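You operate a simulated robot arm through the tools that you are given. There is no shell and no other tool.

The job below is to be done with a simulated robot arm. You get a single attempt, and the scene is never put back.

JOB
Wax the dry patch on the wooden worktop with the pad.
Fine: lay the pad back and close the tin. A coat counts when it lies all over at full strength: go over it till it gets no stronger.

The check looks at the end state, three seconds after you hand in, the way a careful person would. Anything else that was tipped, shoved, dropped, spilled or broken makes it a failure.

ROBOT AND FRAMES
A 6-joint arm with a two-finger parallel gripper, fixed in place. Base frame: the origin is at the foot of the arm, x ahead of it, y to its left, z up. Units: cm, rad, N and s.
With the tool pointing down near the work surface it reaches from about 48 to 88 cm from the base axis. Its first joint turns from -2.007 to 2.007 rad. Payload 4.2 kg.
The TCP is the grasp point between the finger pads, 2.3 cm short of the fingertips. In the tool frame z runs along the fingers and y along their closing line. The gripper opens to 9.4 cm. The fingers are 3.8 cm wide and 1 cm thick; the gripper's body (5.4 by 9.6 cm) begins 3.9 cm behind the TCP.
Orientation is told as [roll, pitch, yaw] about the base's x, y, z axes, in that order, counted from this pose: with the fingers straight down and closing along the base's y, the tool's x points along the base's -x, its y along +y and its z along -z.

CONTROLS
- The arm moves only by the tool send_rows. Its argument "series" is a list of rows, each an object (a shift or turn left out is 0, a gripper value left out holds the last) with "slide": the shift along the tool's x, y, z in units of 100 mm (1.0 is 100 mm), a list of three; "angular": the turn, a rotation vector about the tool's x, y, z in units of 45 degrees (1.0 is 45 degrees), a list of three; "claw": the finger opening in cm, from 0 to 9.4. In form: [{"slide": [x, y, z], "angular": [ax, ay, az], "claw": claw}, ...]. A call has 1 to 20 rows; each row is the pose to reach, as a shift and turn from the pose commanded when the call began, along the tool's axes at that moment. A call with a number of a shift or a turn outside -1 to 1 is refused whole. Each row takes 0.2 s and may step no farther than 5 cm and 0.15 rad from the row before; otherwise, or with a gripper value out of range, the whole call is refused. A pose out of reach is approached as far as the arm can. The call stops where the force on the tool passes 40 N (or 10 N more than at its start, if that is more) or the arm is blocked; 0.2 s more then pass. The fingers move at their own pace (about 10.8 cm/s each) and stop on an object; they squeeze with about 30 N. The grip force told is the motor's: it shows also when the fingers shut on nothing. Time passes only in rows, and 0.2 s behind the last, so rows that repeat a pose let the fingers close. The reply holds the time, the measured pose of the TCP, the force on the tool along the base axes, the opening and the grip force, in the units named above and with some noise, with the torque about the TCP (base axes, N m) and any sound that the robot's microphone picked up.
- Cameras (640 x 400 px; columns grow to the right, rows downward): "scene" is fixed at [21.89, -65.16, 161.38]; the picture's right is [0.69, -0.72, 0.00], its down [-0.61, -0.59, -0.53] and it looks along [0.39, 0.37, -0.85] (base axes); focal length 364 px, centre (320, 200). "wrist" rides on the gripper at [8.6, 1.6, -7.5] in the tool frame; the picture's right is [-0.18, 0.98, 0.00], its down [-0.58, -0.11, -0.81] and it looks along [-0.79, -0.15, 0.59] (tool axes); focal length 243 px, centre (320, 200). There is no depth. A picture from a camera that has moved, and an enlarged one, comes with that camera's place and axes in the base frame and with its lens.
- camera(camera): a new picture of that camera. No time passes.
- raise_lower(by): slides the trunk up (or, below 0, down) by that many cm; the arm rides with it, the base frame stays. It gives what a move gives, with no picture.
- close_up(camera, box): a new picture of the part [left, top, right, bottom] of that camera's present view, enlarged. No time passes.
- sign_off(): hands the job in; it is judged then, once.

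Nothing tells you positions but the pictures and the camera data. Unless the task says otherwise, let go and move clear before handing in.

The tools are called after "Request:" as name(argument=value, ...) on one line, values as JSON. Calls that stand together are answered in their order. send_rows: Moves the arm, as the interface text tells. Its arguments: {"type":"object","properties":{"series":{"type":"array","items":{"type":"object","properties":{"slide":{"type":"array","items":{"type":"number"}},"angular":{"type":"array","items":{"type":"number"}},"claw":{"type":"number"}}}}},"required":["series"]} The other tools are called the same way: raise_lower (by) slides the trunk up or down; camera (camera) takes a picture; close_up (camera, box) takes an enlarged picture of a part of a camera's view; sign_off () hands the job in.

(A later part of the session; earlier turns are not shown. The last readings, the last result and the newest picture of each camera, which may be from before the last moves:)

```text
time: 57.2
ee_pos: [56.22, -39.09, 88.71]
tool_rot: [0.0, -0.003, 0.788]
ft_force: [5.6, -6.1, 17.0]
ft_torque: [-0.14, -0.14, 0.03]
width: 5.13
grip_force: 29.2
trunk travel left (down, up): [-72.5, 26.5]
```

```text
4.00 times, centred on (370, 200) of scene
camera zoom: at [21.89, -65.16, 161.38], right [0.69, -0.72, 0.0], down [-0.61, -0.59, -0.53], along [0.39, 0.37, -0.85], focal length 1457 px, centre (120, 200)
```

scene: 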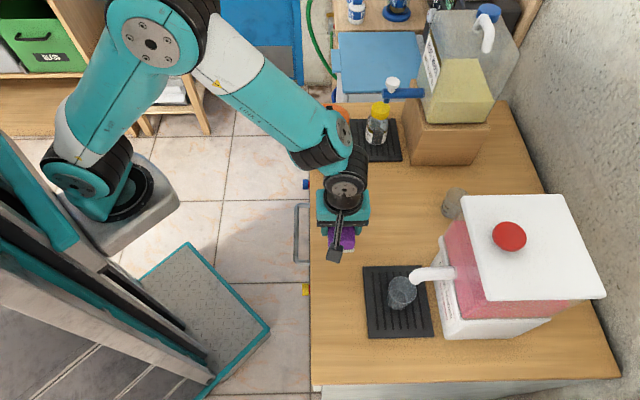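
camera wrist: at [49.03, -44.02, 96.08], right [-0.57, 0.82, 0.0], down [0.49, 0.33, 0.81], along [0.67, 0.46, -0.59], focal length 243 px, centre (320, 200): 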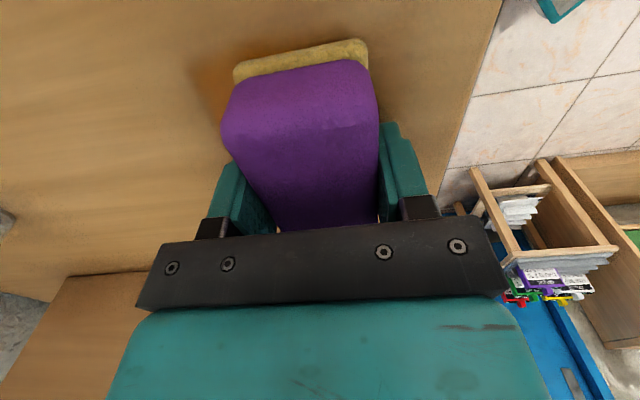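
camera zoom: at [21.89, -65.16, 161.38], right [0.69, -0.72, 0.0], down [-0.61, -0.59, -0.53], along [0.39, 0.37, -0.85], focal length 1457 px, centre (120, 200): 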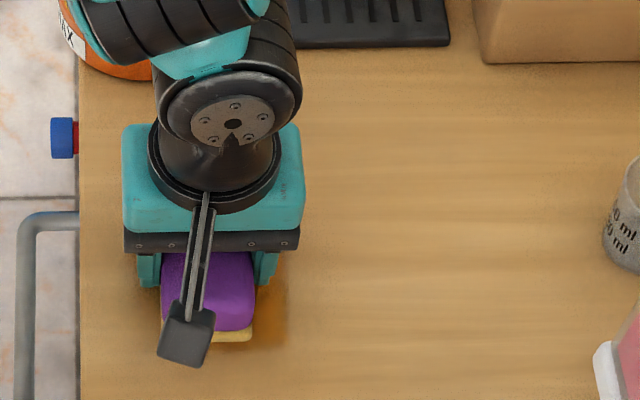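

The patch's far edge is confirmed. I'll continue towards the near table edge.

Request:
send_rows(series=[{"slide": [0, 0.06, 0]}, {"slide": [0, 0.12, 0]}, {"slide": [0, 0.18, 0]}, {"slide": [0, 0.24, 0]}, {"slide": [0, 0.3, 0]}, {"slide": [0, 0.36, 0]}, {"slide": [0, 0.4, 0]}, {"slide": [0, 0.34, 0]}, {"slide": [0, 0.28, 0]}, {"slide": [0, 0.22, 0]}, {"slide": [0, 0.16, 0]}, {"slide": [0, 0.1, 0]}, {"slide": [0, 0.04, 0]}, {"slide": [0, -0.02, 0]}, {"slide": [0, -0.08, 0]}, {"slide": [0, -0.14, 0]}, {"slide": [0, -0.2, 0]}])

Request:
send_rows(series=[{"slide": [0, -0.06, 0]}, {"slide": [0, -0.12, 0]}, {"slide": [0, -0.18, 0]}, {"slide": [0, -0.24, 0]}, {"slide": [0, -0.3, 0]}, {"slide": [0, -0.36, 0]}, {"slide": [0, -0.42, 0]}, {"slide": [0, -0.48, 0]}, {"slide": [0, -0.54, 0]}, {"slide": [0, -0.6, 0]}, {"slide": [0, -0.66, 0]}, {"slide": [0, -0.72, 0]}])

Request:
close_up(camera="scene", box=[300, 165, 412, 235])

Request:
camera(camera="wrist")

```text
time: 60.9
ee_pos: [57.28, -40.3, 88.64]
tool_rot: [0.002, -0.002, 0.788]
ft_force: [-3.2, 2.4, 7.4]
ft_torque: [0.04, 0.0, 0.03]
width: 5.16
grip_force: 30.0
trunk travel left (down, up): [-72.5, 26.5]
```

```text
time: 63.5
ee_pos: [62.69, -45.51, 88.67]
tool_rot: [0.002, -0.005, 0.787]
ft_force: [-0.7, 0.1, 1.6]
ft_torque: [0.0, -0.02, 0.03]
width: 5.15
grip_force: 29.7
trunk travel left (down, up): [-72.5, 26.5]
```

```text
5.71 times, centred on (356, 200) of scene
camera zoom: at [21.89, -65.16, 161.38], right [0.69, -0.72, 0.0], down [-0.61, -0.59, -0.53], along [0.39, 0.37, -0.85], focal length 2082 px, centre (114, 200)
```

zoom: 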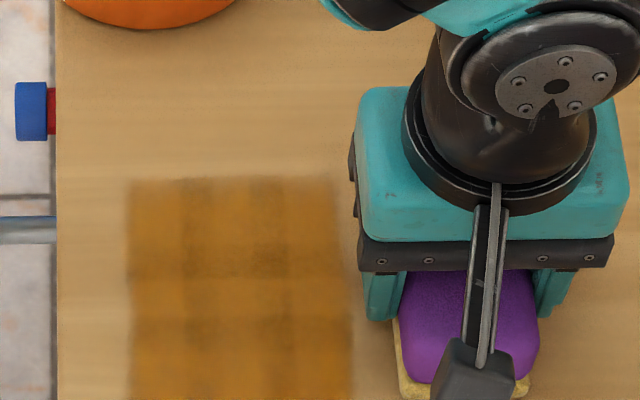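

```text
taken
camera wrist: at [55.49, -50.47, 96.07], right [-0.57, 0.82, 0.0], down [0.49, 0.33, 0.81], along [0.67, 0.46, -0.59], focal length 243 px, centre (320, 200)
```

wrist: 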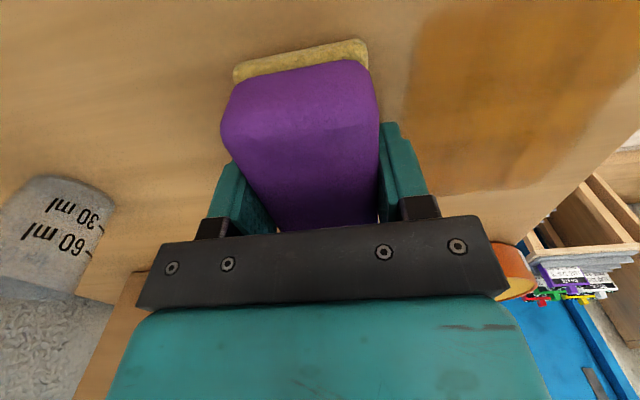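

The coat now shows clearly as amber, with the patch spanning about f=63.4–72.6. Next I'll find its extent along the worktop by wiping nearer (a≈6), with slightly more press.

Request:
send_rows(series=[{"slide": [0, 0.06, 0.006]}, {"slide": [0, 0.12, 0.006]}, {"slide": [0, 0.18, 0.006]}, {"slide": [0, 0.24, 0.006]}, {"slide": [0, 0.3, 0.006]}, {"slide": [0, 0.36, 0.006]}, {"slide": [0, 0.42, 0.006]}, {"slide": [0, 0.48, 0.006]}, {"slide": [0, 0.54, 0.006]}, {"slide": [0.06, 0.54, 0.006]}, {"slide": [0.12, 0.54, 0.006]}, {"slide": [0.18, 0.54, 0.006]}, {"slide": [0.24, 0.54, 0.006]}, {"slide": [0.3, 0.54, 0.006]}, {"slide": [0.36, 0.54, 0.006]}, {"slide": [0.42, 0.54, 0.006]}, {"slide": [0.48, 0.54, 0.006]}, {"slide": [0.54, 0.54, 0.006]}, {"slide": [0.6, 0.54, 0.006]}])

Request:
send_rows(series=[{"slide": [0, 0.06, 0]}, {"slide": [0, 0.12, 0]}, {"slide": [0, 0.18, 0]}, {"slide": [0, 0.24, 0]}, {"slide": [0, 0.3, 0]}, {"slide": [0, 0.36, 0]}, {"slide": [0, 0.42, 0]}, {"slide": [0, 0.48, 0]}, {"slide": [0, 0.54, 0]}, {"slide": [0, 0.6, 0]}, {"slide": [0, 0.66, 0]}, {"slide": [0, 0.66, 0]}])

Request:
close_up(camera="scene", box=[300, 165, 412, 265])

```text
time: 67.5
ee_pos: [54.65, -45.7, 88.64]
tool_rot: [0.0, -0.004, 0.786]
ft_force: [9.1, 10.5, 29.1]
ft_torque: [0.09, -0.1, -0.01]
width: 5.14
grip_force: 30.3
trunk travel left (down, up): [-72.5, 26.5]
```

```text
time: 70.0
ee_pos: [49.89, -41.25, 88.54]
tool_rot: [-0.002, -0.002, 0.788]
ft_force: [5.2, -3.1, 16.0]
ft_torque: [-0.19, -0.04, 0.02]
width: 5.14
grip_force: 30.3
trunk travel left (down, up): [-72.5, 26.5]
```

```text
4.00 times, centred on (356, 215) of scene
camera zoom: at [21.89, -65.16, 161.38], right [0.69, -0.72, 0.0], down [-0.61, -0.59, -0.53], along [0.39, 0.37, -0.85], focal length 1457 px, centre (176, 140)
```

zoom: 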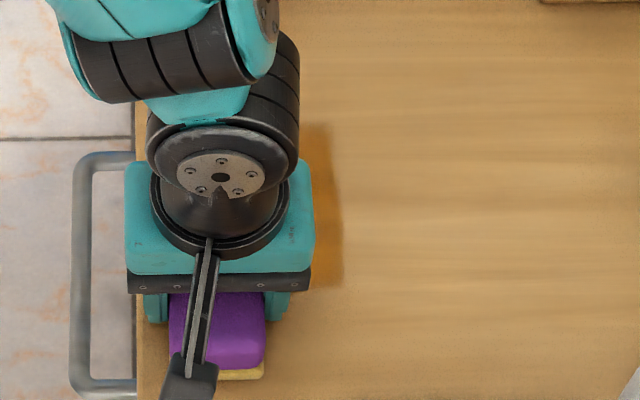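

I'll lift and move aside to see the whole coat.

Request:
send_rows(series=[{"slide": [0, 0, -0.2]}, {"slide": [0, -0.3, -0.4]}, {"slide": [0, -0.7, -0.4]}, {"slide": [0, -1.0, -0.4]}, {"slide": [0, -1.0, -0.4]}])

Request:
send_rows(series=[{"slide": [-0.2, -0.2, 0]}, {"slide": [-0.4, -0.4, 0]}, {"slide": [-0.4, -0.4, 0]}])

Request:
close_up(camera="scene", box=[300, 165, 412, 265])

Request:
camera(camera="wrist")

Request:
camera(camera="scene")

```text
time: 71.2
ee_pos: [56.98, -48.22, 92.77]
tool_rot: [0.004, -0.003, 0.787]
ft_force: [-0.5, -0.1, -0.6]
ft_torque: [-0.02, -0.01, 0.02]
width: 5.14
grip_force: 30.1
trunk travel left (down, up): [-72.5, 26.5]
```

```text
time: 72.0
ee_pos: [62.7, -48.21, 92.75]
tool_rot: [0.002, -0.004, 0.786]
ft_force: [-0.2, -0.8, -1.5]
ft_torque: [0.0, -0.02, 0.03]
width: 5.18
grip_force: 30.2
trunk travel left (down, up): [-72.5, 26.5]
```

```text
4.00 times, centred on (356, 215) of scene
camera zoom: at [21.89, -65.16, 161.38], right [0.69, -0.72, 0.0], down [-0.61, -0.59, -0.53], along [0.39, 0.37, -0.85], focal length 1457 px, centre (176, 140)
```

zoom: 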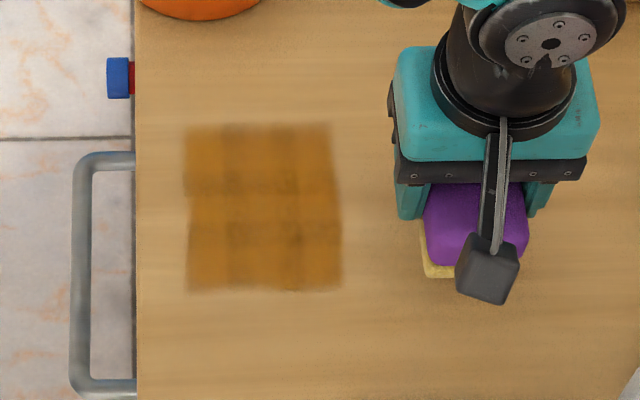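

```text
taken
camera wrist: at [55.49, -53.28, 100.07], right [-0.57, 0.82, 0.0], down [0.49, 0.33, 0.81], along [0.67, 0.46, -0.59], focal length 243 px, centre (320, 200)
```

wrist: 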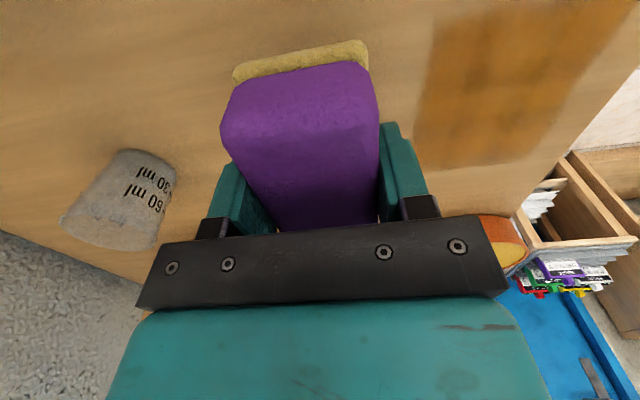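

```text
taken
```

scene: 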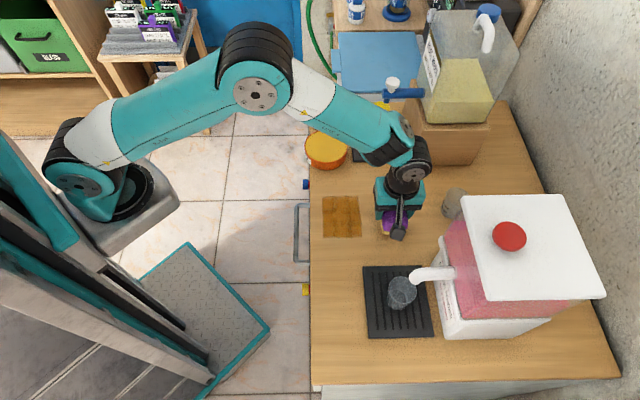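

The patch is now a clear amber rectangle, roughly f=63.4–72.6 and a=7.3–18.3. Its near edge is confirmed because wiping nearer left nothing. I'll check the far edge and keep building the coat with sweeps at a≈16.

Request:
send_rows(series=[{"slide": [-0.25, 0.3, 0]}, {"slide": [-0.5, 0.6, 0]}, {"slide": [-0.55, 0.74, 0]}, {"slide": [-0.55, 0.74, 0.2]}, {"slide": [-0.55, 0.74, 0.34]}, {"slide": [-0.55, 0.74, 0.38]}, {"slide": [-0.55, 0.74, 0.38]}])

Request:
send_rows(series=[{"slide": [0, 0, 0.01]}, {"slide": [0, 0, 0.015]}, {"slide": [0, 0, 0.015]}])

```text
time: 73.7
ee_pos: [61.31, -39.06, 88.83]
tool_rot: [0.003, -0.003, 0.787]
ft_force: [-0.1, -0.1, 0.1]
ft_torque: [0.03, -0.04, -0.01]
width: 5.16
grip_force: 30.1
trunk travel left (down, up): [-72.5, 26.5]
```

```text
time: 74.5
ee_pos: [61.2, -38.99, 88.79]
tool_rot: [0.002, -0.005, 0.787]
ft_force: [-0.9, -0.4, -0.4]
ft_torque: [-0.02, 0.04, -0.01]
width: 5.16
grip_force: 29.6
trunk travel left (down, up): [-72.5, 26.5]
```

Request:
send_rows(series=[{"slide": [0, 0, 0.005]}, {"slide": [0, 0, 0.01]}, {"slide": [0, 0, 0.01]}])

Request:
send_rows(series=[{"slide": [0, 0, 0.004]}, {"slide": [0, 0, 0.004]}])

```text
time: 75.2
ee_pos: [61.29, -38.95, 88.62]
tool_rot: [0.003, -0.003, 0.787]
ft_force: [-1.4, 5.1, 11.8]
ft_torque: [-0.04, 0.16, -0.04]
width: 5.13
grip_force: 29.7
trunk travel left (down, up): [-72.5, 26.5]
```

```text
time: 75.8
ee_pos: [61.29, -39.08, 88.54]
tool_rot: [0.0, -0.004, 0.789]
ft_force: [-2.4, 5.9, 22.7]
ft_torque: [0.08, 0.2, 0.01]
width: 5.15
grip_force: 29.7
trunk travel left (down, up): [-72.5, 26.5]
```

Good contact pressure at 23 N. I'll sweep across the patch at the far lane.

Request:
send_rows(series=[{"slide": [0, 0.06, 0]}, {"slide": [0, 0.12, 0]}, {"slide": [0, 0.18, 0]}, {"slide": [0, 0.24, 0]}, {"slide": [0, 0.3, 0]}, {"slide": [0, 0.36, 0]}, {"slide": [0, 0.42, 0]}, {"slide": [0, 0.48, 0]}, {"slide": [0, 0.54, 0]}, {"slide": [0, 0.6, 0]}, {"slide": [0, 0.66, 0]}, {"slide": [0, 0.66, 0]}])

Request:
send_rows(series=[{"slide": [0, -0.06, 0]}, {"slide": [0, -0.12, 0]}, {"slide": [0, -0.18, 0]}, {"slide": [0, -0.24, 0]}, {"slide": [0, -0.3, 0]}, {"slide": [0, -0.36, 0]}, {"slide": [0, -0.42, 0]}, {"slide": [0, -0.48, 0]}, {"slide": [0, -0.54, 0]}, {"slide": [0, -0.6, 0]}, {"slide": [0, -0.66, 0]}, {"slide": [0, -0.74, 0]}, {"slide": [0, -0.82, 0]}, {"slide": [0, -0.9, 0]}, {"slide": [0, -1.0, 0]}])

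Request:
close_up(camera="scene", box=[300, 165, 412, 265])

Request:
close_up(camera="scene", box=[310, 180, 390, 250])

```text
time: 78.5
ee_pos: [56.64, -34.38, 88.57]
tool_rot: [0.0, -0.003, 0.787]
ft_force: [5.8, -7.4, 19.4]
ft_torque: [-0.13, -0.12, -0.06]
width: 5.15
grip_force: 29.9
trunk travel left (down, up): [-72.5, 26.5]
```

```text
time: 81.7
ee_pos: [63.65, -41.31, 88.52]
tool_rot: [0.0, -0.004, 0.788]
ft_force: [-9.6, 10.7, 31.9]
ft_torque: [0.21, 0.26, -0.06]
width: 5.16
grip_force: 29.6
trunk travel left (down, up): [-72.5, 26.5]
```

```text
4.00 times, centred on (356, 215) of scene
camera zoom: at [21.89, -65.16, 161.38], right [0.69, -0.72, 0.0], down [-0.61, -0.59, -0.53], along [0.39, 0.37, -0.85], focal length 1457 px, centre (176, 140)
```

zoom: 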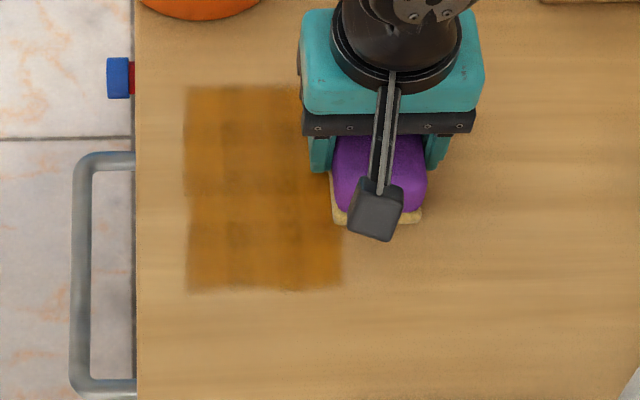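

```text
5.71 times, centred on (350, 215) of scene
camera zoom: at [21.89, -65.16, 161.38], right [0.69, -0.72, 0.0], down [-0.61, -0.59, -0.53], along [0.39, 0.37, -0.85], focal length 2082 px, centre (149, 114)
```

zoom: 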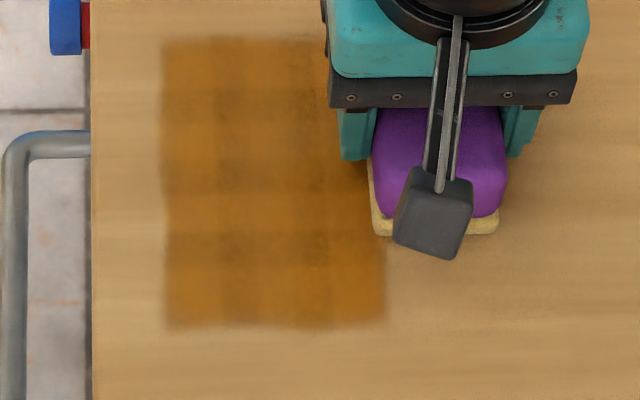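

The coat extended further up, so the patch reaches beyond. I'll sweep further out at a≈20, which still clears the tin.

Request:
send_rows(series=[{"slide": [-0.06, 0, -0.005]}, {"slide": [-0.12, 0, -0.005]}, {"slide": [-0.18, 0, -0.005]}, {"slide": [-0.24, 0, -0.005]}, {"slide": [-0.3, 0, -0.005]}, {"slide": [-0.36, 0, -0.005]}, {"slide": [-0.42, 0, -0.005]}, {"slide": [-0.45, 0.06, -0.005]}, {"slide": [-0.45, 0.12, -0.005]}, {"slide": [-0.45, 0.18, -0.005]}, {"slide": [-0.45, 0.24, -0.005]}, {"slide": [-0.45, 0.3, -0.005]}])

Request:
send_rows(series=[{"slide": [0, 0.06, 0]}, {"slide": [0, 0.12, 0]}, {"slide": [0, 0.18, 0]}, {"slide": [0, 0.24, 0]}, {"slide": [0, 0.3, 0]}, {"slide": [0, 0.36, 0]}, {"slide": [0, 0.42, 0]}, {"slide": [0, 0.48, 0]}, {"slide": [0, 0.54, 0]}, {"slide": [0, 0.6, 0]}, {"slide": [0, 0.66, 0]}, {"slide": [0, 0.66, 0]}])

Request:
send_rows(series=[{"slide": [0, -0.06, 0]}, {"slide": [0, -0.12, 0]}, {"slide": [0, -0.18, 0]}, {"slide": [0, -0.24, 0]}, {"slide": [0, -0.3, 0]}, {"slide": [0, -0.36, 0]}, {"slide": [0, -0.42, 0]}, {"slide": [0, -0.48, 0]}, {"slide": [0, -0.54, 0]}, {"slide": [0, -0.6, 0]}, {"slide": [0, -0.66, 0]}, {"slide": [0, -0.74, 0]}, {"slide": [0, -0.82, 0]}, {"slide": [0, -0.9, 0]}, {"slide": [0, -1.0, 0]}])

Request:
close_up(camera="scene", box=[300, 155, 412, 255])

Request:
camera(camera="wrist")

```text
time: 84.2
ee_pos: [64.75, -36.11, 88.48]
tool_rot: [-0.002, -0.002, 0.786]
ft_force: [4.2, -2.6, 11.1]
ft_torque: [-0.02, -0.11, 0.03]
width: 5.11
grip_force: 30.0
trunk travel left (down, up): [-72.5, 26.5]
```

```text
time: 86.8
ee_pos: [60.05, -31.51, 88.49]
tool_rot: [0.002, -0.005, 0.786]
ft_force: [2.4, -1.2, 5.6]
ft_torque: [-0.09, -0.1, -0.04]
width: 5.17
grip_force: 30.4
trunk travel left (down, up): [-72.5, 26.5]
```

```text
time: 90.0
ee_pos: [67.19, -38.43, 88.66]
tool_rot: [0.002, -0.003, 0.787]
ft_force: [0.4, 0.0, -0.6]
ft_torque: [0.03, -0.02, -0.03]
width: 5.17
grip_force: 29.9
trunk travel left (down, up): [-72.5, 26.5]
```

```text
4.00 times, centred on (356, 205) of scene
camera zoom: at [21.89, -65.16, 161.38], right [0.69, -0.72, 0.0], down [-0.61, -0.59, -0.53], along [0.39, 0.37, -0.85], focal length 1457 px, centre (176, 180)
```

zoom: 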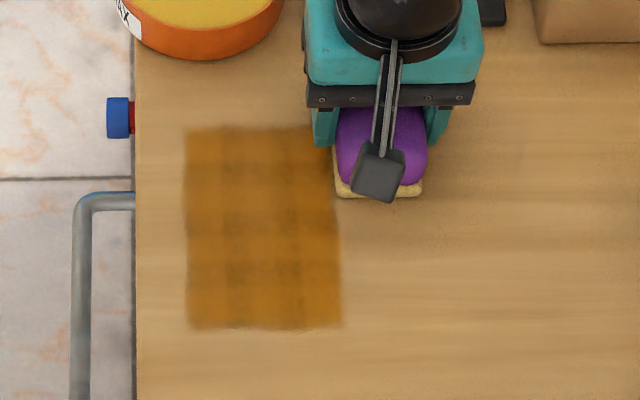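

```text
taken
camera wrist: at [60.13, -43.5, 96.05], right [-0.57, 0.82, 0.0], down [0.49, 0.33, 0.81], along [0.67, 0.46, -0.59], focal length 243 px, centre (320, 200)
```

wrist: 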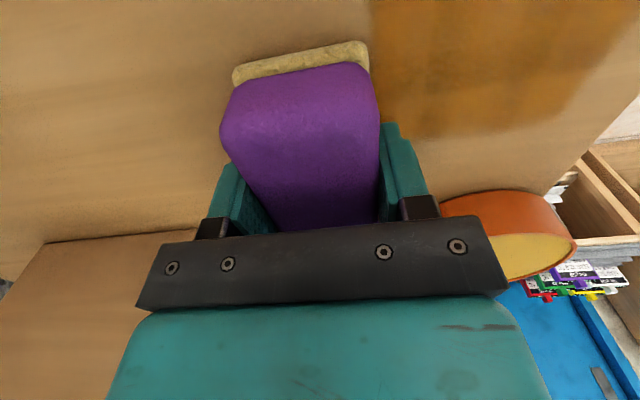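

The far edge is confirmed at about a=21.4, so the patch is about 9 × 14 cm. The felt is getting paler and the press slackened, so I'll reload wax before the finishing passes.

Request:
send_rows(series=[{"slide": [0, 0, -0.3]}, {"slide": [0, 0, -0.6]}, {"slide": [0, 0, -0.9]}, {"slide": [-0.2, 0.2, -0.9]}, {"slide": [-0.5, 0.5, -0.9]}, {"slide": [-0.8, 0.8, -0.9]}, {"slide": [-1.0, 1.0, -0.9]}, {"slide": [-1.0, 1.0, -0.9]}])

Request:
send_rows(series=[{"slide": [-0.18, 0.03, 0]}, {"slide": [-0.18, 0.03, 0.2]}, {"slide": [-0.18, 0.03, 0.4]}, {"slide": [-0.18, 0.03, 0.48]}, {"slide": [-0.18, 0.03, 0.51]}, {"slide": [-0.18, 0.03, 0.51]}])

Request:
close_up(camera="scene", box=[270, 80, 398, 180])

Request:
close_up(camera="scene", box=[310, 180, 390, 250])

```text
time: 91.8
ee_pos: [66.94, -24.78, 97.69]
tool_rot: [0.002, -0.004, 0.788]
ft_force: [-0.2, 0.0, -1.7]
ft_torque: [0.01, 0.0, 0.0]
width: 5.15
grip_force: 29.8
trunk travel left (down, up): [-72.5, 26.5]
```

```text
time: 93.2
ee_pos: [68.16, -22.95, 92.52]
tool_rot: [0.002, -0.004, 0.788]
ft_force: [-0.2, 0.1, -0.6]
ft_torque: [-0.02, 0.01, 0.03]
width: 5.11
grip_force: 29.9
trunk travel left (down, up): [-72.5, 26.5]
```

```text
4.00 times, centred on (334, 130) of scene
camera zoom: at [21.89, -65.16, 161.38], right [0.69, -0.72, 0.0], down [-0.61, -0.59, -0.53], along [0.39, 0.37, -0.85], focal length 1457 px, centre (264, 480)
```

zoom: 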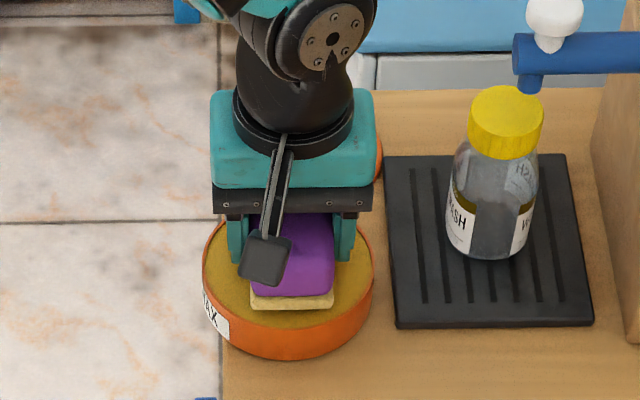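

```text
5.71 times, centred on (350, 215) of scene
camera zoom: at [21.89, -65.16, 161.38], right [0.69, -0.72, 0.0], down [-0.61, -0.59, -0.53], along [0.39, 0.37, -0.85], focal length 2082 px, centre (149, 114)
```

zoom: 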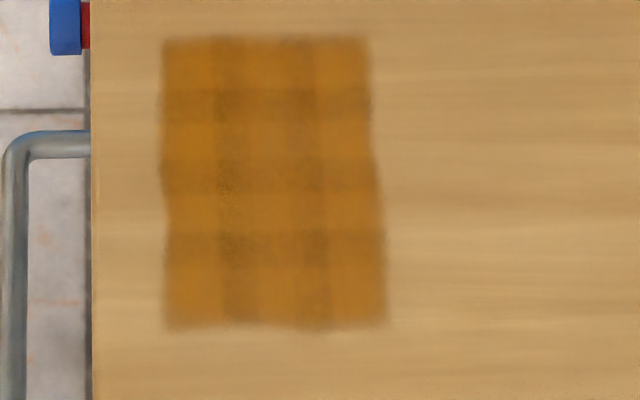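

The full patch is visible now and mostly coated. I'll press the pad into the wax again.

Request:
send_rows(series=[{"slide": [0, 0, 0.02]}, {"slide": [0, 0, 0.035]}, {"slide": [0, 0, 0.035]}])

Request:
send_rows(series=[{"slide": [0, 0, 0.01]}, {"slide": [0, 0, 0.015]}, {"slide": [0, 0, 0.015]}])

Request:
close_up(camera="scene", box=[270, 80, 398, 180])

```text
time: 94.0
ee_pos: [68.17, -22.95, 92.11]
tool_rot: [0.002, -0.005, 0.786]
ft_force: [-0.3, -0.4, -1.0]
ft_torque: [0.04, 0.04, 0.0]
width: 5.15
grip_force: 30.1
trunk travel left (down, up): [-72.5, 26.5]
```

```text
time: 94.8
ee_pos: [68.14, -22.96, 92.03]
tool_rot: [0.001, -0.004, 0.787]
ft_force: [0.2, -0.7, -0.5]
ft_torque: [-0.02, -0.01, -0.01]
width: 5.17
grip_force: 29.9
trunk travel left (down, up): [-72.5, 26.5]
```

```text
4.00 times, centred on (334, 130) of scene
camera zoom: at [21.89, -65.16, 161.38], right [0.69, -0.72, 0.0], down [-0.61, -0.59, -0.53], along [0.39, 0.37, -0.85], focal length 1457 px, centre (264, 480)
```

zoom: 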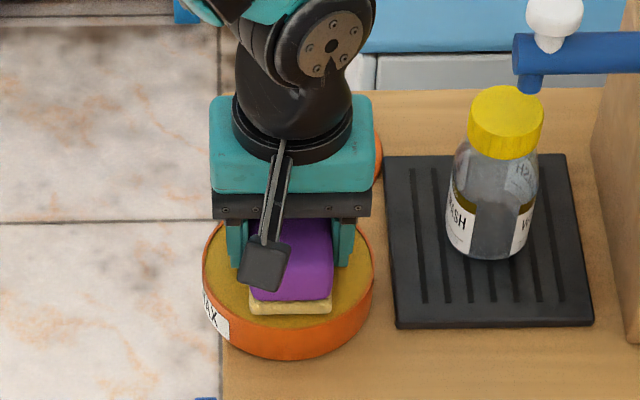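

Request:
send_rows(series=[{"slide": [0, 0, 0.008]}, {"slide": [0, 0, 0.015]}, {"slide": [0, 0, 0.015]}])

Request:
send_rows(series=[{"slide": [0, 0, 0.008]}, {"slide": [0, 0, 0.008]}])

Request:
close_up(camera="scene", box=[270, 80, 398, 180])

```text
time: 95.7
ee_pos: [68.13, -22.98, 91.94]
tool_rot: [0.003, -0.003, 0.787]
ft_force: [-0.2, -0.3, -0.6]
ft_torque: [-0.01, 0.0, -0.02]
width: 5.16
grip_force: 30.2
trunk travel left (down, up): [-72.5, 26.5]
```

```text
time: 96.2
ee_pos: [68.08, -23.05, 91.8]
tool_rot: [0.0, -0.004, 0.786]
ft_force: [0.2, 0.8, 3.4]
ft_torque: [0.02, -0.08, 0.03]
width: 5.16
grip_force: 29.9
trunk travel left (down, up): [-72.5, 26.5]
```

```text
4.00 times, centred on (334, 130) of scene
camera zoom: at [21.89, -65.16, 161.38], right [0.69, -0.72, 0.0], down [-0.61, -0.59, -0.53], along [0.39, 0.37, -0.85], focal length 1457 px, centre (264, 480)
```

zoom: 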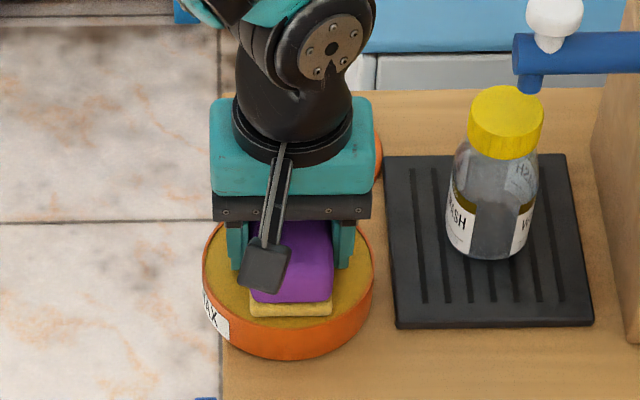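

The felt is loading. One more gentle press, then back to the patch.

Request:
send_rows(series=[{"slide": [0, 0, 0.007]}, {"slide": [0, 0, 0.007]}, {"slide": [0, 0, 0.007]}])

Request:
close_up(camera="scene", box=[300, 130, 364, 170])

Request:
send_rows(series=[{"slide": [0, 0, -0.2]}, {"slide": [0, 0, -0.5]}, {"slide": [0.2, -0.1, -0.5]}, {"slide": [0.6, -0.25, -0.5]}, {"slide": [0.95, -0.35, -0.5]}, {"slide": [0.95, -0.35, -0.5]}])

```text
time: 97.0
ee_pos: [68.09, -22.95, 91.85]
tool_rot: [0.0, -0.003, 0.788]
ft_force: [-5.2, -1.5, 16.3]
ft_torque: [-0.24, 0.01, -0.12]
width: 5.16
grip_force: 29.7
trunk travel left (down, up): [-72.5, 26.5]
```

```text
10.00 times, centred on (332, 150) of scene
camera zoom: at [21.89, -65.16, 161.38], right [0.69, -0.72, 0.0], down [-0.61, -0.59, -0.53], along [0.39, 0.37, -0.85], focal length 3643 px, centre (200, 700)
```

zoom: 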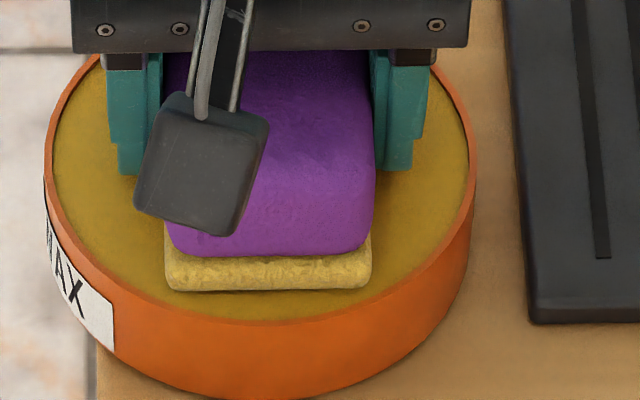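

```text
time: 98.5
ee_pos: [64.14, -31.98, 96.58]
tool_rot: [0.001, -0.003, 0.788]
ft_force: [1.3, 0.2, -1.0]
ft_torque: [-0.02, 0.02, -0.01]
width: 5.14
grip_force: 30.2
trunk travel left (down, up): [-72.5, 26.5]
```

Loaded. Now I'll go down over the far half of the patch.

Request:
send_rows(series=[{"slide": [0.3, -0.15, 0.1]}, {"slide": [0.57, -0.3, 0.3]}, {"slide": [0.57, -0.3, 0.6]}, {"slide": [0.57, -0.3, 0.74]}, {"slide": [0.57, -0.3, 0.79]}, {"slide": [0.57, -0.3, 0.79]}])

Request:
send_rows(series=[{"slide": [0, 0, 0.01]}, {"slide": [0, 0, 0.015]}, {"slide": [0, 0, 0.015]}])

```text
time: 99.8
ee_pos: [62.06, -38.18, 88.54]
tool_rot: [0.001, -0.003, 0.788]
ft_force: [-0.4, -0.1, -1.6]
ft_torque: [0.01, 0.0, -0.01]
width: 5.16
grip_force: 29.8
trunk travel left (down, up): [-72.5, 26.5]
```

```text
time: 100.7
ee_pos: [62.03, -38.22, 88.68]
tool_rot: [0.003, -0.004, 0.788]
ft_force: [-1.0, 1.6, 5.6]
ft_torque: [-0.03, -0.02, 0.0]
width: 5.13
grip_force: 29.7
trunk travel left (down, up): [-72.5, 26.5]
```

Request:
send_rows(series=[{"slide": [0, 0, 0.008]}, {"slide": [0, 0.06, 0.009]}, {"slide": [0, 0.12, 0.009]}, {"slide": [0, 0.18, 0.009]}, {"slide": [0, 0.24, 0.009]}, {"slide": [0, 0.3, 0.009]}, {"slide": [0, 0.36, 0.009]}, {"slide": [0, 0.42, 0.009]}, {"slide": [0, 0.48, 0.009]}, {"slide": [0, 0.54, 0.009]}, {"slide": [0, 0.6, 0.009]}, {"slide": [0, 0.66, 0.009]}])

Request:
send_rows(series=[{"slide": [0, -0.06, 0]}, {"slide": [0, -0.12, 0]}, {"slide": [0, -0.18, 0]}, {"slide": [0, -0.24, 0]}, {"slide": [0, -0.3, 0]}, {"slide": [0, -0.36, 0]}, {"slide": [0, -0.42, 0]}, {"slide": [0, -0.48, 0]}, {"slide": [0, -0.54, 0]}, {"slide": [0, -0.6, 0]}, {"slide": [0, -0.66, 0]}])

```text
time: 103.2
ee_pos: [57.35, -33.68, 88.58]
tool_rot: [0.0, -0.003, 0.788]
ft_force: [7.5, -7.4, 21.5]
ft_torque: [-0.15, -0.17, 0.01]
width: 5.15
grip_force: 30.3
trunk travel left (down, up): [-72.5, 26.5]
```

```text
time: 105.7
ee_pos: [62.33, -38.46, 88.58]
tool_rot: [0.004, -0.001, 0.787]
ft_force: [0.8, -0.9, 0.0]
ft_torque: [0.01, -0.02, 0.0]
width: 5.15
grip_force: 30.3
trunk travel left (down, up): [-72.5, 26.5]
```

Request:
send_rows(series=[{"slide": [0, 0, 0.008]}, {"slide": [0, 0, 0.012]}, {"slide": [0, 0, 0.012]}])

```text
time: 106.5
ee_pos: [62.08, -38.34, 88.49]
tool_rot: [-0.001, -0.004, 0.787]
ft_force: [1.7, -1.2, 4.9]
ft_torque: [-0.05, 0.02, 0.0]
width: 5.16
grip_force: 30.1
trunk travel left (down, up): [-72.5, 26.5]
```

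Request:
send_rows(series=[{"slide": [0, 0, 0.007]}, {"slide": [0, 0, 0.007]}])

Request:
send_rows(series=[{"slide": [0, 0.06, 0]}, {"slide": [0, 0.12, 0]}, {"slide": [0, 0.18, 0]}, {"slide": [0, 0.24, 0]}, {"slide": [0, 0.3, 0]}, {"slide": [0, 0.36, 0]}, {"slide": [0, 0.42, 0]}, {"slide": [0, 0.48, 0]}, {"slide": [0, 0.54, 0]}, {"slide": [0, 0.6, 0]}, {"slide": [0, 0.66, 0]}])

Request:
send_rows(series=[{"slide": [0, -0.06, 0]}, {"slide": [0, -0.12, 0.001]}, {"slide": [0, -0.18, 0.002]}, {"slide": [0, -0.24, 0.003]}, {"slide": [0, -0.3, 0.004]}, {"slide": [0, -0.36, 0.005]}, {"slide": [0, -0.42, 0.006]}, {"slide": [0, -0.48, 0.006]}, {"slide": [0, -0.54, 0.006]}, {"slide": [0, -0.6, 0.006]}, {"slide": [0, -0.66, 0.006]}])

```text
time: 107.0
ee_pos: [62.07, -38.36, 88.61]
tool_rot: [0.001, -0.004, 0.787]
ft_force: [-0.2, -0.7, 17.8]
ft_torque: [0.0, 0.12, -0.01]
width: 5.18
grip_force: 29.7
trunk travel left (down, up): [-72.5, 26.5]
```

```text
time: 108.2
ee_pos: [60.37, -36.61, 88.6]
tool_rot: [-0.008, -0.005, 0.786]
ft_force: [-4.1, 1.4, 15.4]
ft_torque: [0.18, 0.43, 0.05]
width: 5.14
grip_force: 30.4
trunk travel left (down, up): [-72.5, 26.5]
stopped in row 5: the force on the tool passed its limit at 40 N (the readings are from after the stop); the commanded pose is now the measured one
```

```text
time: 110.6
ee_pos: [65.1, -41.25, 88.54]
tool_rot: [-0.007, -0.005, 0.789]
ft_force: [-6.7, 8.9, 22.2]
ft_torque: [0.28, 0.28, -0.06]
width: 5.14
grip_force: 30.0
trunk travel left (down, up): [-72.5, 26.5]
```

Request:
send_rows(series=[{"slide": [0, 0, -0.006]}, {"slide": [0, 0.05, -0.007]}, {"slide": [0, 0.1, -0.007]}, {"slide": [0, 0.15, -0.007]}, {"slide": [0, 0.2, -0.007]}, {"slide": [0, 0.25, -0.008]}, {"slide": [0, 0.3, -0.008]}, {"slide": [0, 0.36, -0.008]}, {"slide": [0, 0.42, -0.008]}, {"slide": [0, 0.48, -0.008]}, {"slide": [0, 0.54, -0.008]}, {"slide": [0, 0.6, -0.008]}, {"slide": [0, 0.66, -0.008]}, {"slide": [0, 0.72, -0.008]}, {"slide": [0, 0.78, -0.008]}, {"slide": [0, 0.84, -0.008]}, {"slide": [0, 0.9, -0.008]}, {"slide": [0, 0.96, -0.008]}, {"slide": [0, 1.0, -0.008]}])

Request:
send_rows(series=[{"slide": [0.06, 0, 0]}, {"slide": [0.12, 0, 0]}, {"slide": [0.18, 0, 0]}, {"slide": [0.24, 0, 0]}, {"slide": [0.3, 0, 0]}, {"slide": [0.36, 0, 0]}, {"slide": [0.42, 0, 0]}, {"slide": [0.48, 0, 0]}, {"slide": [0.48, 0, 0]}])

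```text
time: 114.6
ee_pos: [57.95, -34.05, 88.5]
tool_rot: [-0.008, -0.005, 0.787]
ft_force: [2.3, -1.9, 5.2]
ft_torque: [0.06, 0.04, 0.0]
width: 5.14
grip_force: 30.2
trunk travel left (down, up): [-72.5, 26.5]
```

```text
time: 116.6
ee_pos: [54.68, -37.52, 88.58]
tool_rot: [-0.007, -0.004, 0.788]
ft_force: [8.1, 7.9, 28.0]
ft_torque: [0.37, 0.24, -0.09]
width: 5.14
grip_force: 29.8
trunk travel left (down, up): [-72.5, 26.5]
```

Request:
send_rows(series=[{"slide": [0, 0, -0.005]}, {"slide": [0, -0.06, -0.005]}, {"slide": [0, -0.12, -0.005]}, {"slide": [0, -0.18, -0.005]}, {"slide": [0, -0.24, -0.005]}, {"slide": [0, -0.3, -0.005]}, {"slide": [0, -0.36, -0.005]}, {"slide": [0, -0.42, -0.005]}, {"slide": [0, -0.48, -0.005]}, {"slide": [0, -0.54, -0.005]}, {"slide": [0, -0.6, -0.005]}, {"slide": [0, -0.64, -0.005]}])

Request:
send_rows(series=[{"slide": [0.05, 0, 0]}, {"slide": [0.1, 0, 0]}, {"slide": [0.15, 0, 0]}, {"slide": [0.2, 0.0, 0]}, {"slide": [0.2, 0.06, 0]}, {"slide": [0.2, 0.12, 0]}, {"slide": [0.2, 0.18, 0]}, {"slide": [0.2, 0.24, 0]}, {"slide": [0.2, 0.3, 0]}, {"slide": [0.2, 0.36, 0]}, {"slide": [0.2, 0.42, 0]}, {"slide": [0.2, 0.48, 0]}, {"slide": [0.2, 0.54, 0]}, {"slide": [0.2, 0.6, 0]}, {"slide": [0.2, 0.66, 0]}])

```text
time: 119.2
ee_pos: [59.15, -41.96, 88.42]
tool_rot: [-0.005, -0.004, 0.786]
ft_force: [-4.3, 3.4, 10.0]
ft_torque: [0.14, 0.36, 0.0]
width: 5.16
grip_force: 30.5
trunk travel left (down, up): [-72.5, 26.5]
```

```text
time: 122.4
ee_pos: [53.09, -38.83, 88.43]
tool_rot: [-0.004, -0.006, 0.789]
ft_force: [3.5, -2.2, 8.0]
ft_torque: [0.06, 0.11, -0.01]
width: 5.16
grip_force: 29.8
trunk travel left (down, up): [-72.5, 26.5]
```

Request:
send_rows(series=[{"slide": [0, 0, 0.005]}, {"slide": [0, -0.06, 0.005]}, {"slide": [0, -0.12, 0.005]}, {"slide": [0, -0.18, 0.005]}, {"slide": [0, -0.24, 0.005]}, {"slide": [0, -0.3, 0.006]}, {"slide": [0, -0.36, 0.006]}, {"slide": [0, -0.42, 0.006]}, {"slide": [0, -0.48, 0.006]}, {"slide": [0, -0.54, 0.006]}, {"slide": [0, -0.6, 0.006]}, {"slide": [0, -0.66, 0.006]}, {"slide": [0, -0.66, -0.2]}, {"slide": [0, -0.66, -0.4]}, {"slide": [0, -1.0, -0.4]}, {"slide": [0, -1.0, -0.4]}])

Request:
send_rows(series=[{"slide": [-0.1, -0.2, 0]}, {"slide": [-0.1, -0.4, 0]}, {"slide": [-0.1, -0.4, 0]}])

Request:
close_up(camera="scene", box=[310, 180, 390, 250])

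Request:
camera(camera="wrist")

```text
time: 125.8
ee_pos: [60.24, -45.77, 92.57]
tool_rot: [-0.004, -0.004, 0.787]
ft_force: [0.0, 0.4, 0.5]
ft_torque: [0.0, 0.02, -0.03]
width: 5.16
grip_force: 29.9
trunk travel left (down, up): [-72.5, 26.5]
```

```text
time: 126.6
ee_pos: [63.93, -48.01, 92.64]
tool_rot: [-0.007, -0.006, 0.788]
ft_force: [0.5, 0.7, -1.6]
ft_torque: [-0.02, 0.02, 0.01]
width: 5.13
grip_force: 29.8
trunk travel left (down, up): [-72.5, 26.5]
```

```text
5.71 times, centred on (350, 215) of scene
camera zoom: at [21.89, -65.16, 161.38], right [0.69, -0.72, 0.0], down [-0.61, -0.59, -0.53], along [0.39, 0.37, -0.85], focal length 2082 px, centre (149, 114)
```

zoom: 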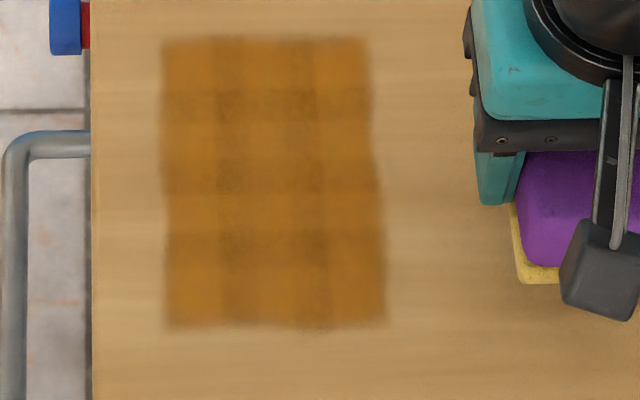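

```text
taken
camera wrist: at [56.68, -52.92, 99.95], right [-0.57, 0.82, -0.01], down [0.48, 0.34, 0.81], along [0.67, 0.46, -0.59], focal length 243 px, centre (320, 200)
```

wrist: 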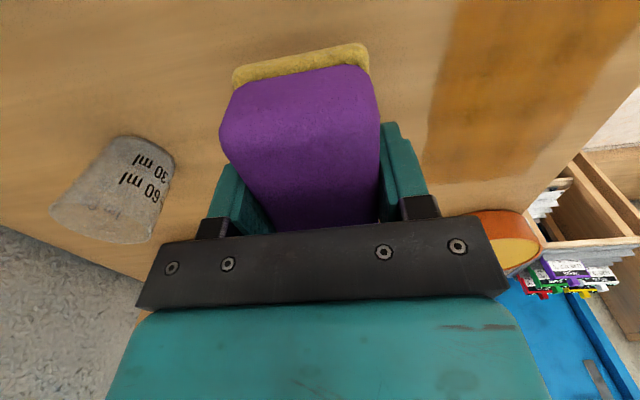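

The coat looks the same as before this second pass, which suggests it's at full strength. I'll zoom in on the corners to check evenness.

Request:
close_up(camera="scene", box=[320, 180, 352, 215])

Request:
close_up(camera="scene", box=[335, 180, 375, 215])

Request:
close_up(camera="scene", box=[315, 208, 355, 243])

Request:
close_up(camera="scene", box=[335, 208, 375, 243])

```text
11.43 times, centred on (336, 198) of scene
camera zoom: at [21.89, -65.16, 161.38], right [0.69, -0.72, 0.0], down [-0.61, -0.59, -0.53], along [0.39, 0.37, -0.85], focal length 4164 px, centre (137, 229)
```

zoom: 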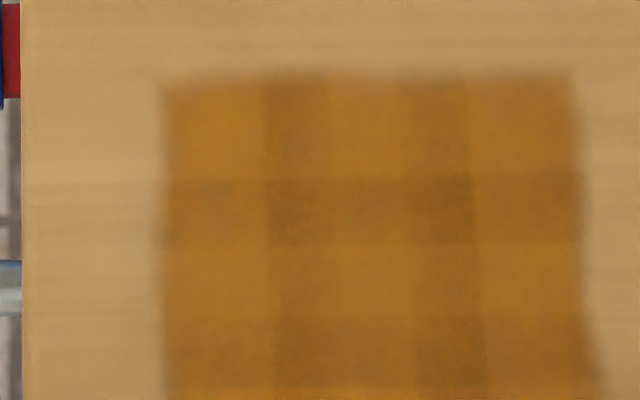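

```text
11.43 times, centred on (355, 198) of scene
camera zoom: at [21.89, -65.16, 161.38], right [0.69, -0.72, 0.0], down [-0.61, -0.59, -0.53], along [0.39, 0.37, -0.85], focal length 4164 px, centre (-80, 229)
```

zoom: 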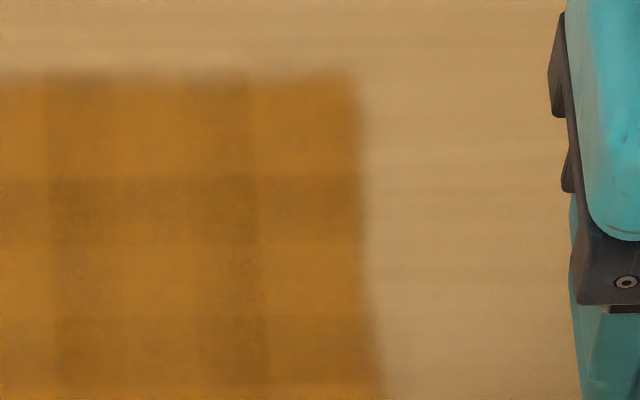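

```text
11.43 times, centred on (335, 226) of scene
camera zoom: at [21.89, -65.16, 161.38], right [0.69, -0.72, 0.0], down [-0.61, -0.59, -0.53], along [0.39, 0.37, -0.85], focal length 4164 px, centre (149, -91)
```

zoom: 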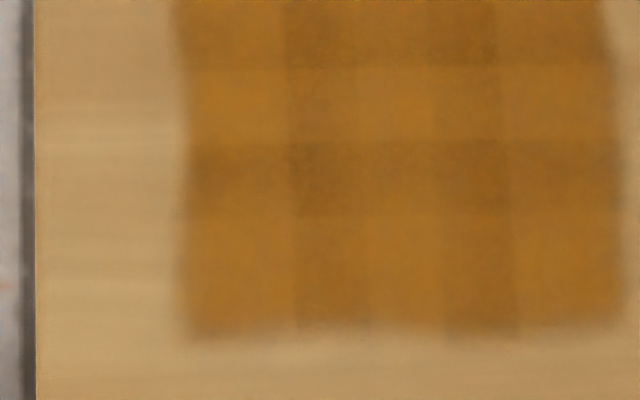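

```text
11.43 times, centred on (355, 226) of scene
camera zoom: at [21.89, -65.16, 161.38], right [0.69, -0.72, 0.0], down [-0.61, -0.59, -0.53], along [0.39, 0.37, -0.85], focal length 4164 px, centre (-80, -91)
```

zoom: 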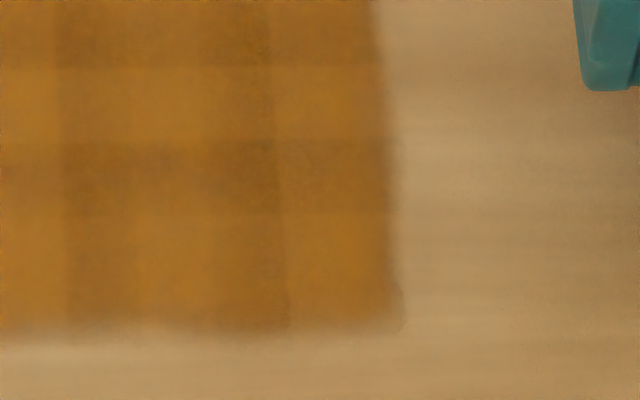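

The coat is an even grid with consistent strength everywhere. For certainty I'll do one more firm pass in the other direction and compare.

Request:
send_rows(series=[{"slide": [0, 0.3, 0]}, {"slide": [0, 0.6, 0]}, {"slide": [0, 0.9, 0]}, {"slide": [0, 0.9, 0.2]}, {"slide": [0, 0.9, 0.35]}, {"slide": [0, 0.9, 0.39]}, {"slide": [0, 0.9, 0.39]}])

Request:
send_rows(series=[{"slide": [0, 0, 0.007]}, {"slide": [0, 0, 0.014]}, {"slide": [0, 0, 0.014]}])

```text
time: 128.2
ee_pos: [57.17, -41.56, 88.5]
tool_rot: [-0.007, -0.006, 0.788]
ft_force: [-0.2, 0.0, -0.2]
ft_torque: [-0.03, 0.0, 0.01]
width: 5.15
grip_force: 29.9
trunk travel left (down, up): [-72.5, 26.5]
```

```text
time: 129.0
ee_pos: [57.12, -41.6, 88.45]
tool_rot: [-0.009, -0.006, 0.785]
ft_force: [0.0, -1.3, 2.6]
ft_torque: [0.06, 0.04, -0.02]
width: 5.17
grip_force: 30.3
trunk travel left (down, up): [-72.5, 26.5]
```

Request:
send_rows(series=[{"slide": [0, 0, 0.008]}, {"slide": [-0.06, 0, 0.008]}, {"slide": [-0.12, 0, 0.008]}, {"slide": [-0.18, 0, 0.008]}, {"slide": [-0.24, 0, 0.008]}, {"slide": [-0.3, 0, 0.008]}, {"slide": [-0.36, 0, 0.008]}, {"slide": [-0.42, 0, 0.008]}, {"slide": [-0.48, 0, 0.008]}, {"slide": [-0.54, 0, 0.008]}, {"slide": [-0.6, 0, 0.008]}])

Request:
send_rows(series=[{"slide": [0, 0.06, 0]}, {"slide": [0, 0.12, 0]}, {"slide": [0, 0.18, 0]}, {"slide": [0, 0.24, 0]}, {"slide": [0, 0.3, 0]}, {"slide": [0, 0.36, 0]}, {"slide": [0, 0.42, 0]}, {"slide": [0, 0.46, 0]}])

Request:
send_rows(series=[{"slide": [0.06, 0, 0]}, {"slide": [0.12, 0, 0]}, {"slide": [0.18, 0, 0]}, {"slide": [0.24, 0, 0]}, {"slide": [0.3, 0, 0]}, {"slide": [0.36, 0, 0]}, {"slide": [0.42, 0, 0]}, {"slide": [0.48, 0, 0]}, {"slide": [0.54, 0, 0]}, {"slide": [0.6, 0, 0]}, {"slide": [0.66, 0, 0]}])

Request:
send_rows(series=[{"slide": [0, -0.06, 0]}, {"slide": [0, -0.12, 0]}, {"slide": [0, -0.18, 0]}, {"slide": [0, -0.24, 0]}, {"slide": [0, -0.3, 0]}, {"slide": [0, -0.36, 0]}, {"slide": [0, -0.42, 0]}, {"slide": [0, -0.48, 0]}, {"slide": [0, -0.52, 0]}])

```text
time: 131.4
ee_pos: [61.41, -37.35, 88.47]
tool_rot: [-0.01, -0.006, 0.787]
ft_force: [-4.8, -7.3, 22.6]
ft_torque: [0.22, 0.44, 0.22]
width: 5.15
grip_force: 29.9
trunk travel left (down, up): [-72.5, 26.5]
```

```text
time: 133.2
ee_pos: [58.36, -34.21, 88.43]
tool_rot: [-0.008, -0.005, 0.786]
ft_force: [7.6, -6.9, 21.0]
ft_torque: [0.08, -0.11, -0.04]
width: 5.14
grip_force: 29.9
trunk travel left (down, up): [-72.5, 26.5]
```

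```text
time: 135.6
ee_pos: [53.48, -38.85, 88.4]
tool_rot: [-0.008, -0.002, 0.787]
ft_force: [7.7, 6.9, 22.8]
ft_torque: [0.4, -0.06, -0.11]
width: 5.15
grip_force: 30.0
trunk travel left (down, up): [-72.5, 26.5]
```

```text
time: 137.6
ee_pos: [57.28, -42.5, 88.4]
tool_rot: [-0.006, -0.005, 0.787]
ft_force: [-1.3, 1.2, 1.7]
ft_torque: [0.04, 0.12, -0.04]
width: 5.15
grip_force: 30.2
trunk travel left (down, up): [-72.5, 26.5]
```

Request:
send_rows(series=[{"slide": [0, 0, 0.008]}, {"slide": [0, 0, 0.012]}, {"slide": [-0.06, 0, 0.012]}, {"slide": [-0.12, 0, 0.012]}, {"slide": [-0.18, 0, 0.012]}, {"slide": [-0.24, 0, 0.012]}, {"slide": [-0.3, 0, 0.012]}, {"slide": [-0.36, 0, 0.012]}, {"slide": [-0.42, 0, 0.012]}, {"slide": [-0.48, 0, 0.012]}, {"slide": [-0.54, 0, 0.012]}, {"slide": [-0.6, 0, 0.012]}, {"slide": [-0.66, 0, 0.012]}])

Request:
send_rows(series=[{"slide": [0, 0, -0.2]}, {"slide": [0, 0, -0.4]}, {"slide": [0, -0.4, -0.4]}, {"slide": [0, -0.8, -0.4]}, {"slide": [0.3, -1.0, -0.4]}, {"slide": [0.6, -1.0, -0.4]}, {"slide": [0.6, -1.0, -0.4]}])

Request:
close_up(camera="scene", box=[310, 180, 390, 250])

Request:
camera(camera="wrist")

```text
time: 140.4
ee_pos: [62.11, -37.95, 88.43]
tool_rot: [-0.006, -0.006, 0.787]
ft_force: [-3.5, -5.8, 13.2]
ft_torque: [-0.02, 0.26, 0.09]
width: 5.15
grip_force: 29.4
trunk travel left (down, up): [-72.5, 26.5]
```

```text
time: 142.0
ee_pos: [64.97, -49.1, 92.16]
tool_rot: [-0.005, -0.005, 0.786]
ft_force: [-0.3, 0.5, 0.7]
ft_torque: [0.01, -0.02, 0.01]
width: 5.13
grip_force: 30.3
trunk travel left (down, up): [-72.5, 26.5]
```

```text
5.71 times, centred on (350, 215) of scene
camera zoom: at [21.89, -65.16, 161.38], right [0.69, -0.72, 0.0], down [-0.61, -0.59, -0.53], along [0.39, 0.37, -0.85], focal length 2082 px, centre (149, 114)
```

zoom: 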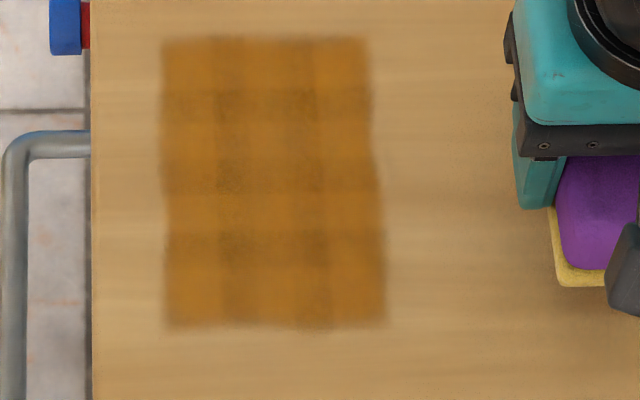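

```text
taken
camera wrist: at [57.87, -54.01, 99.45], right [-0.57, 0.82, -0.01], down [0.48, 0.34, 0.81], along [0.67, 0.46, -0.59], focal length 243 px, centre (320, 200)
```

wrist: 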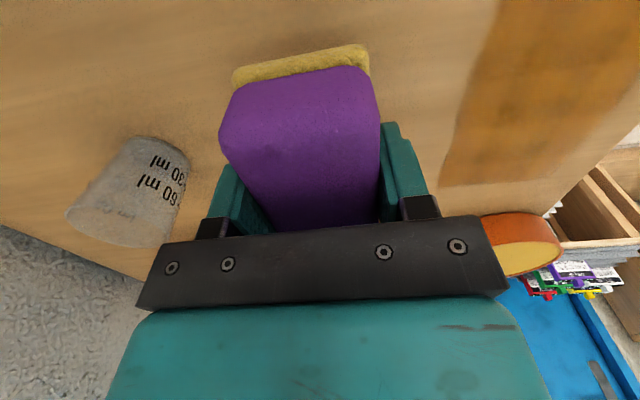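

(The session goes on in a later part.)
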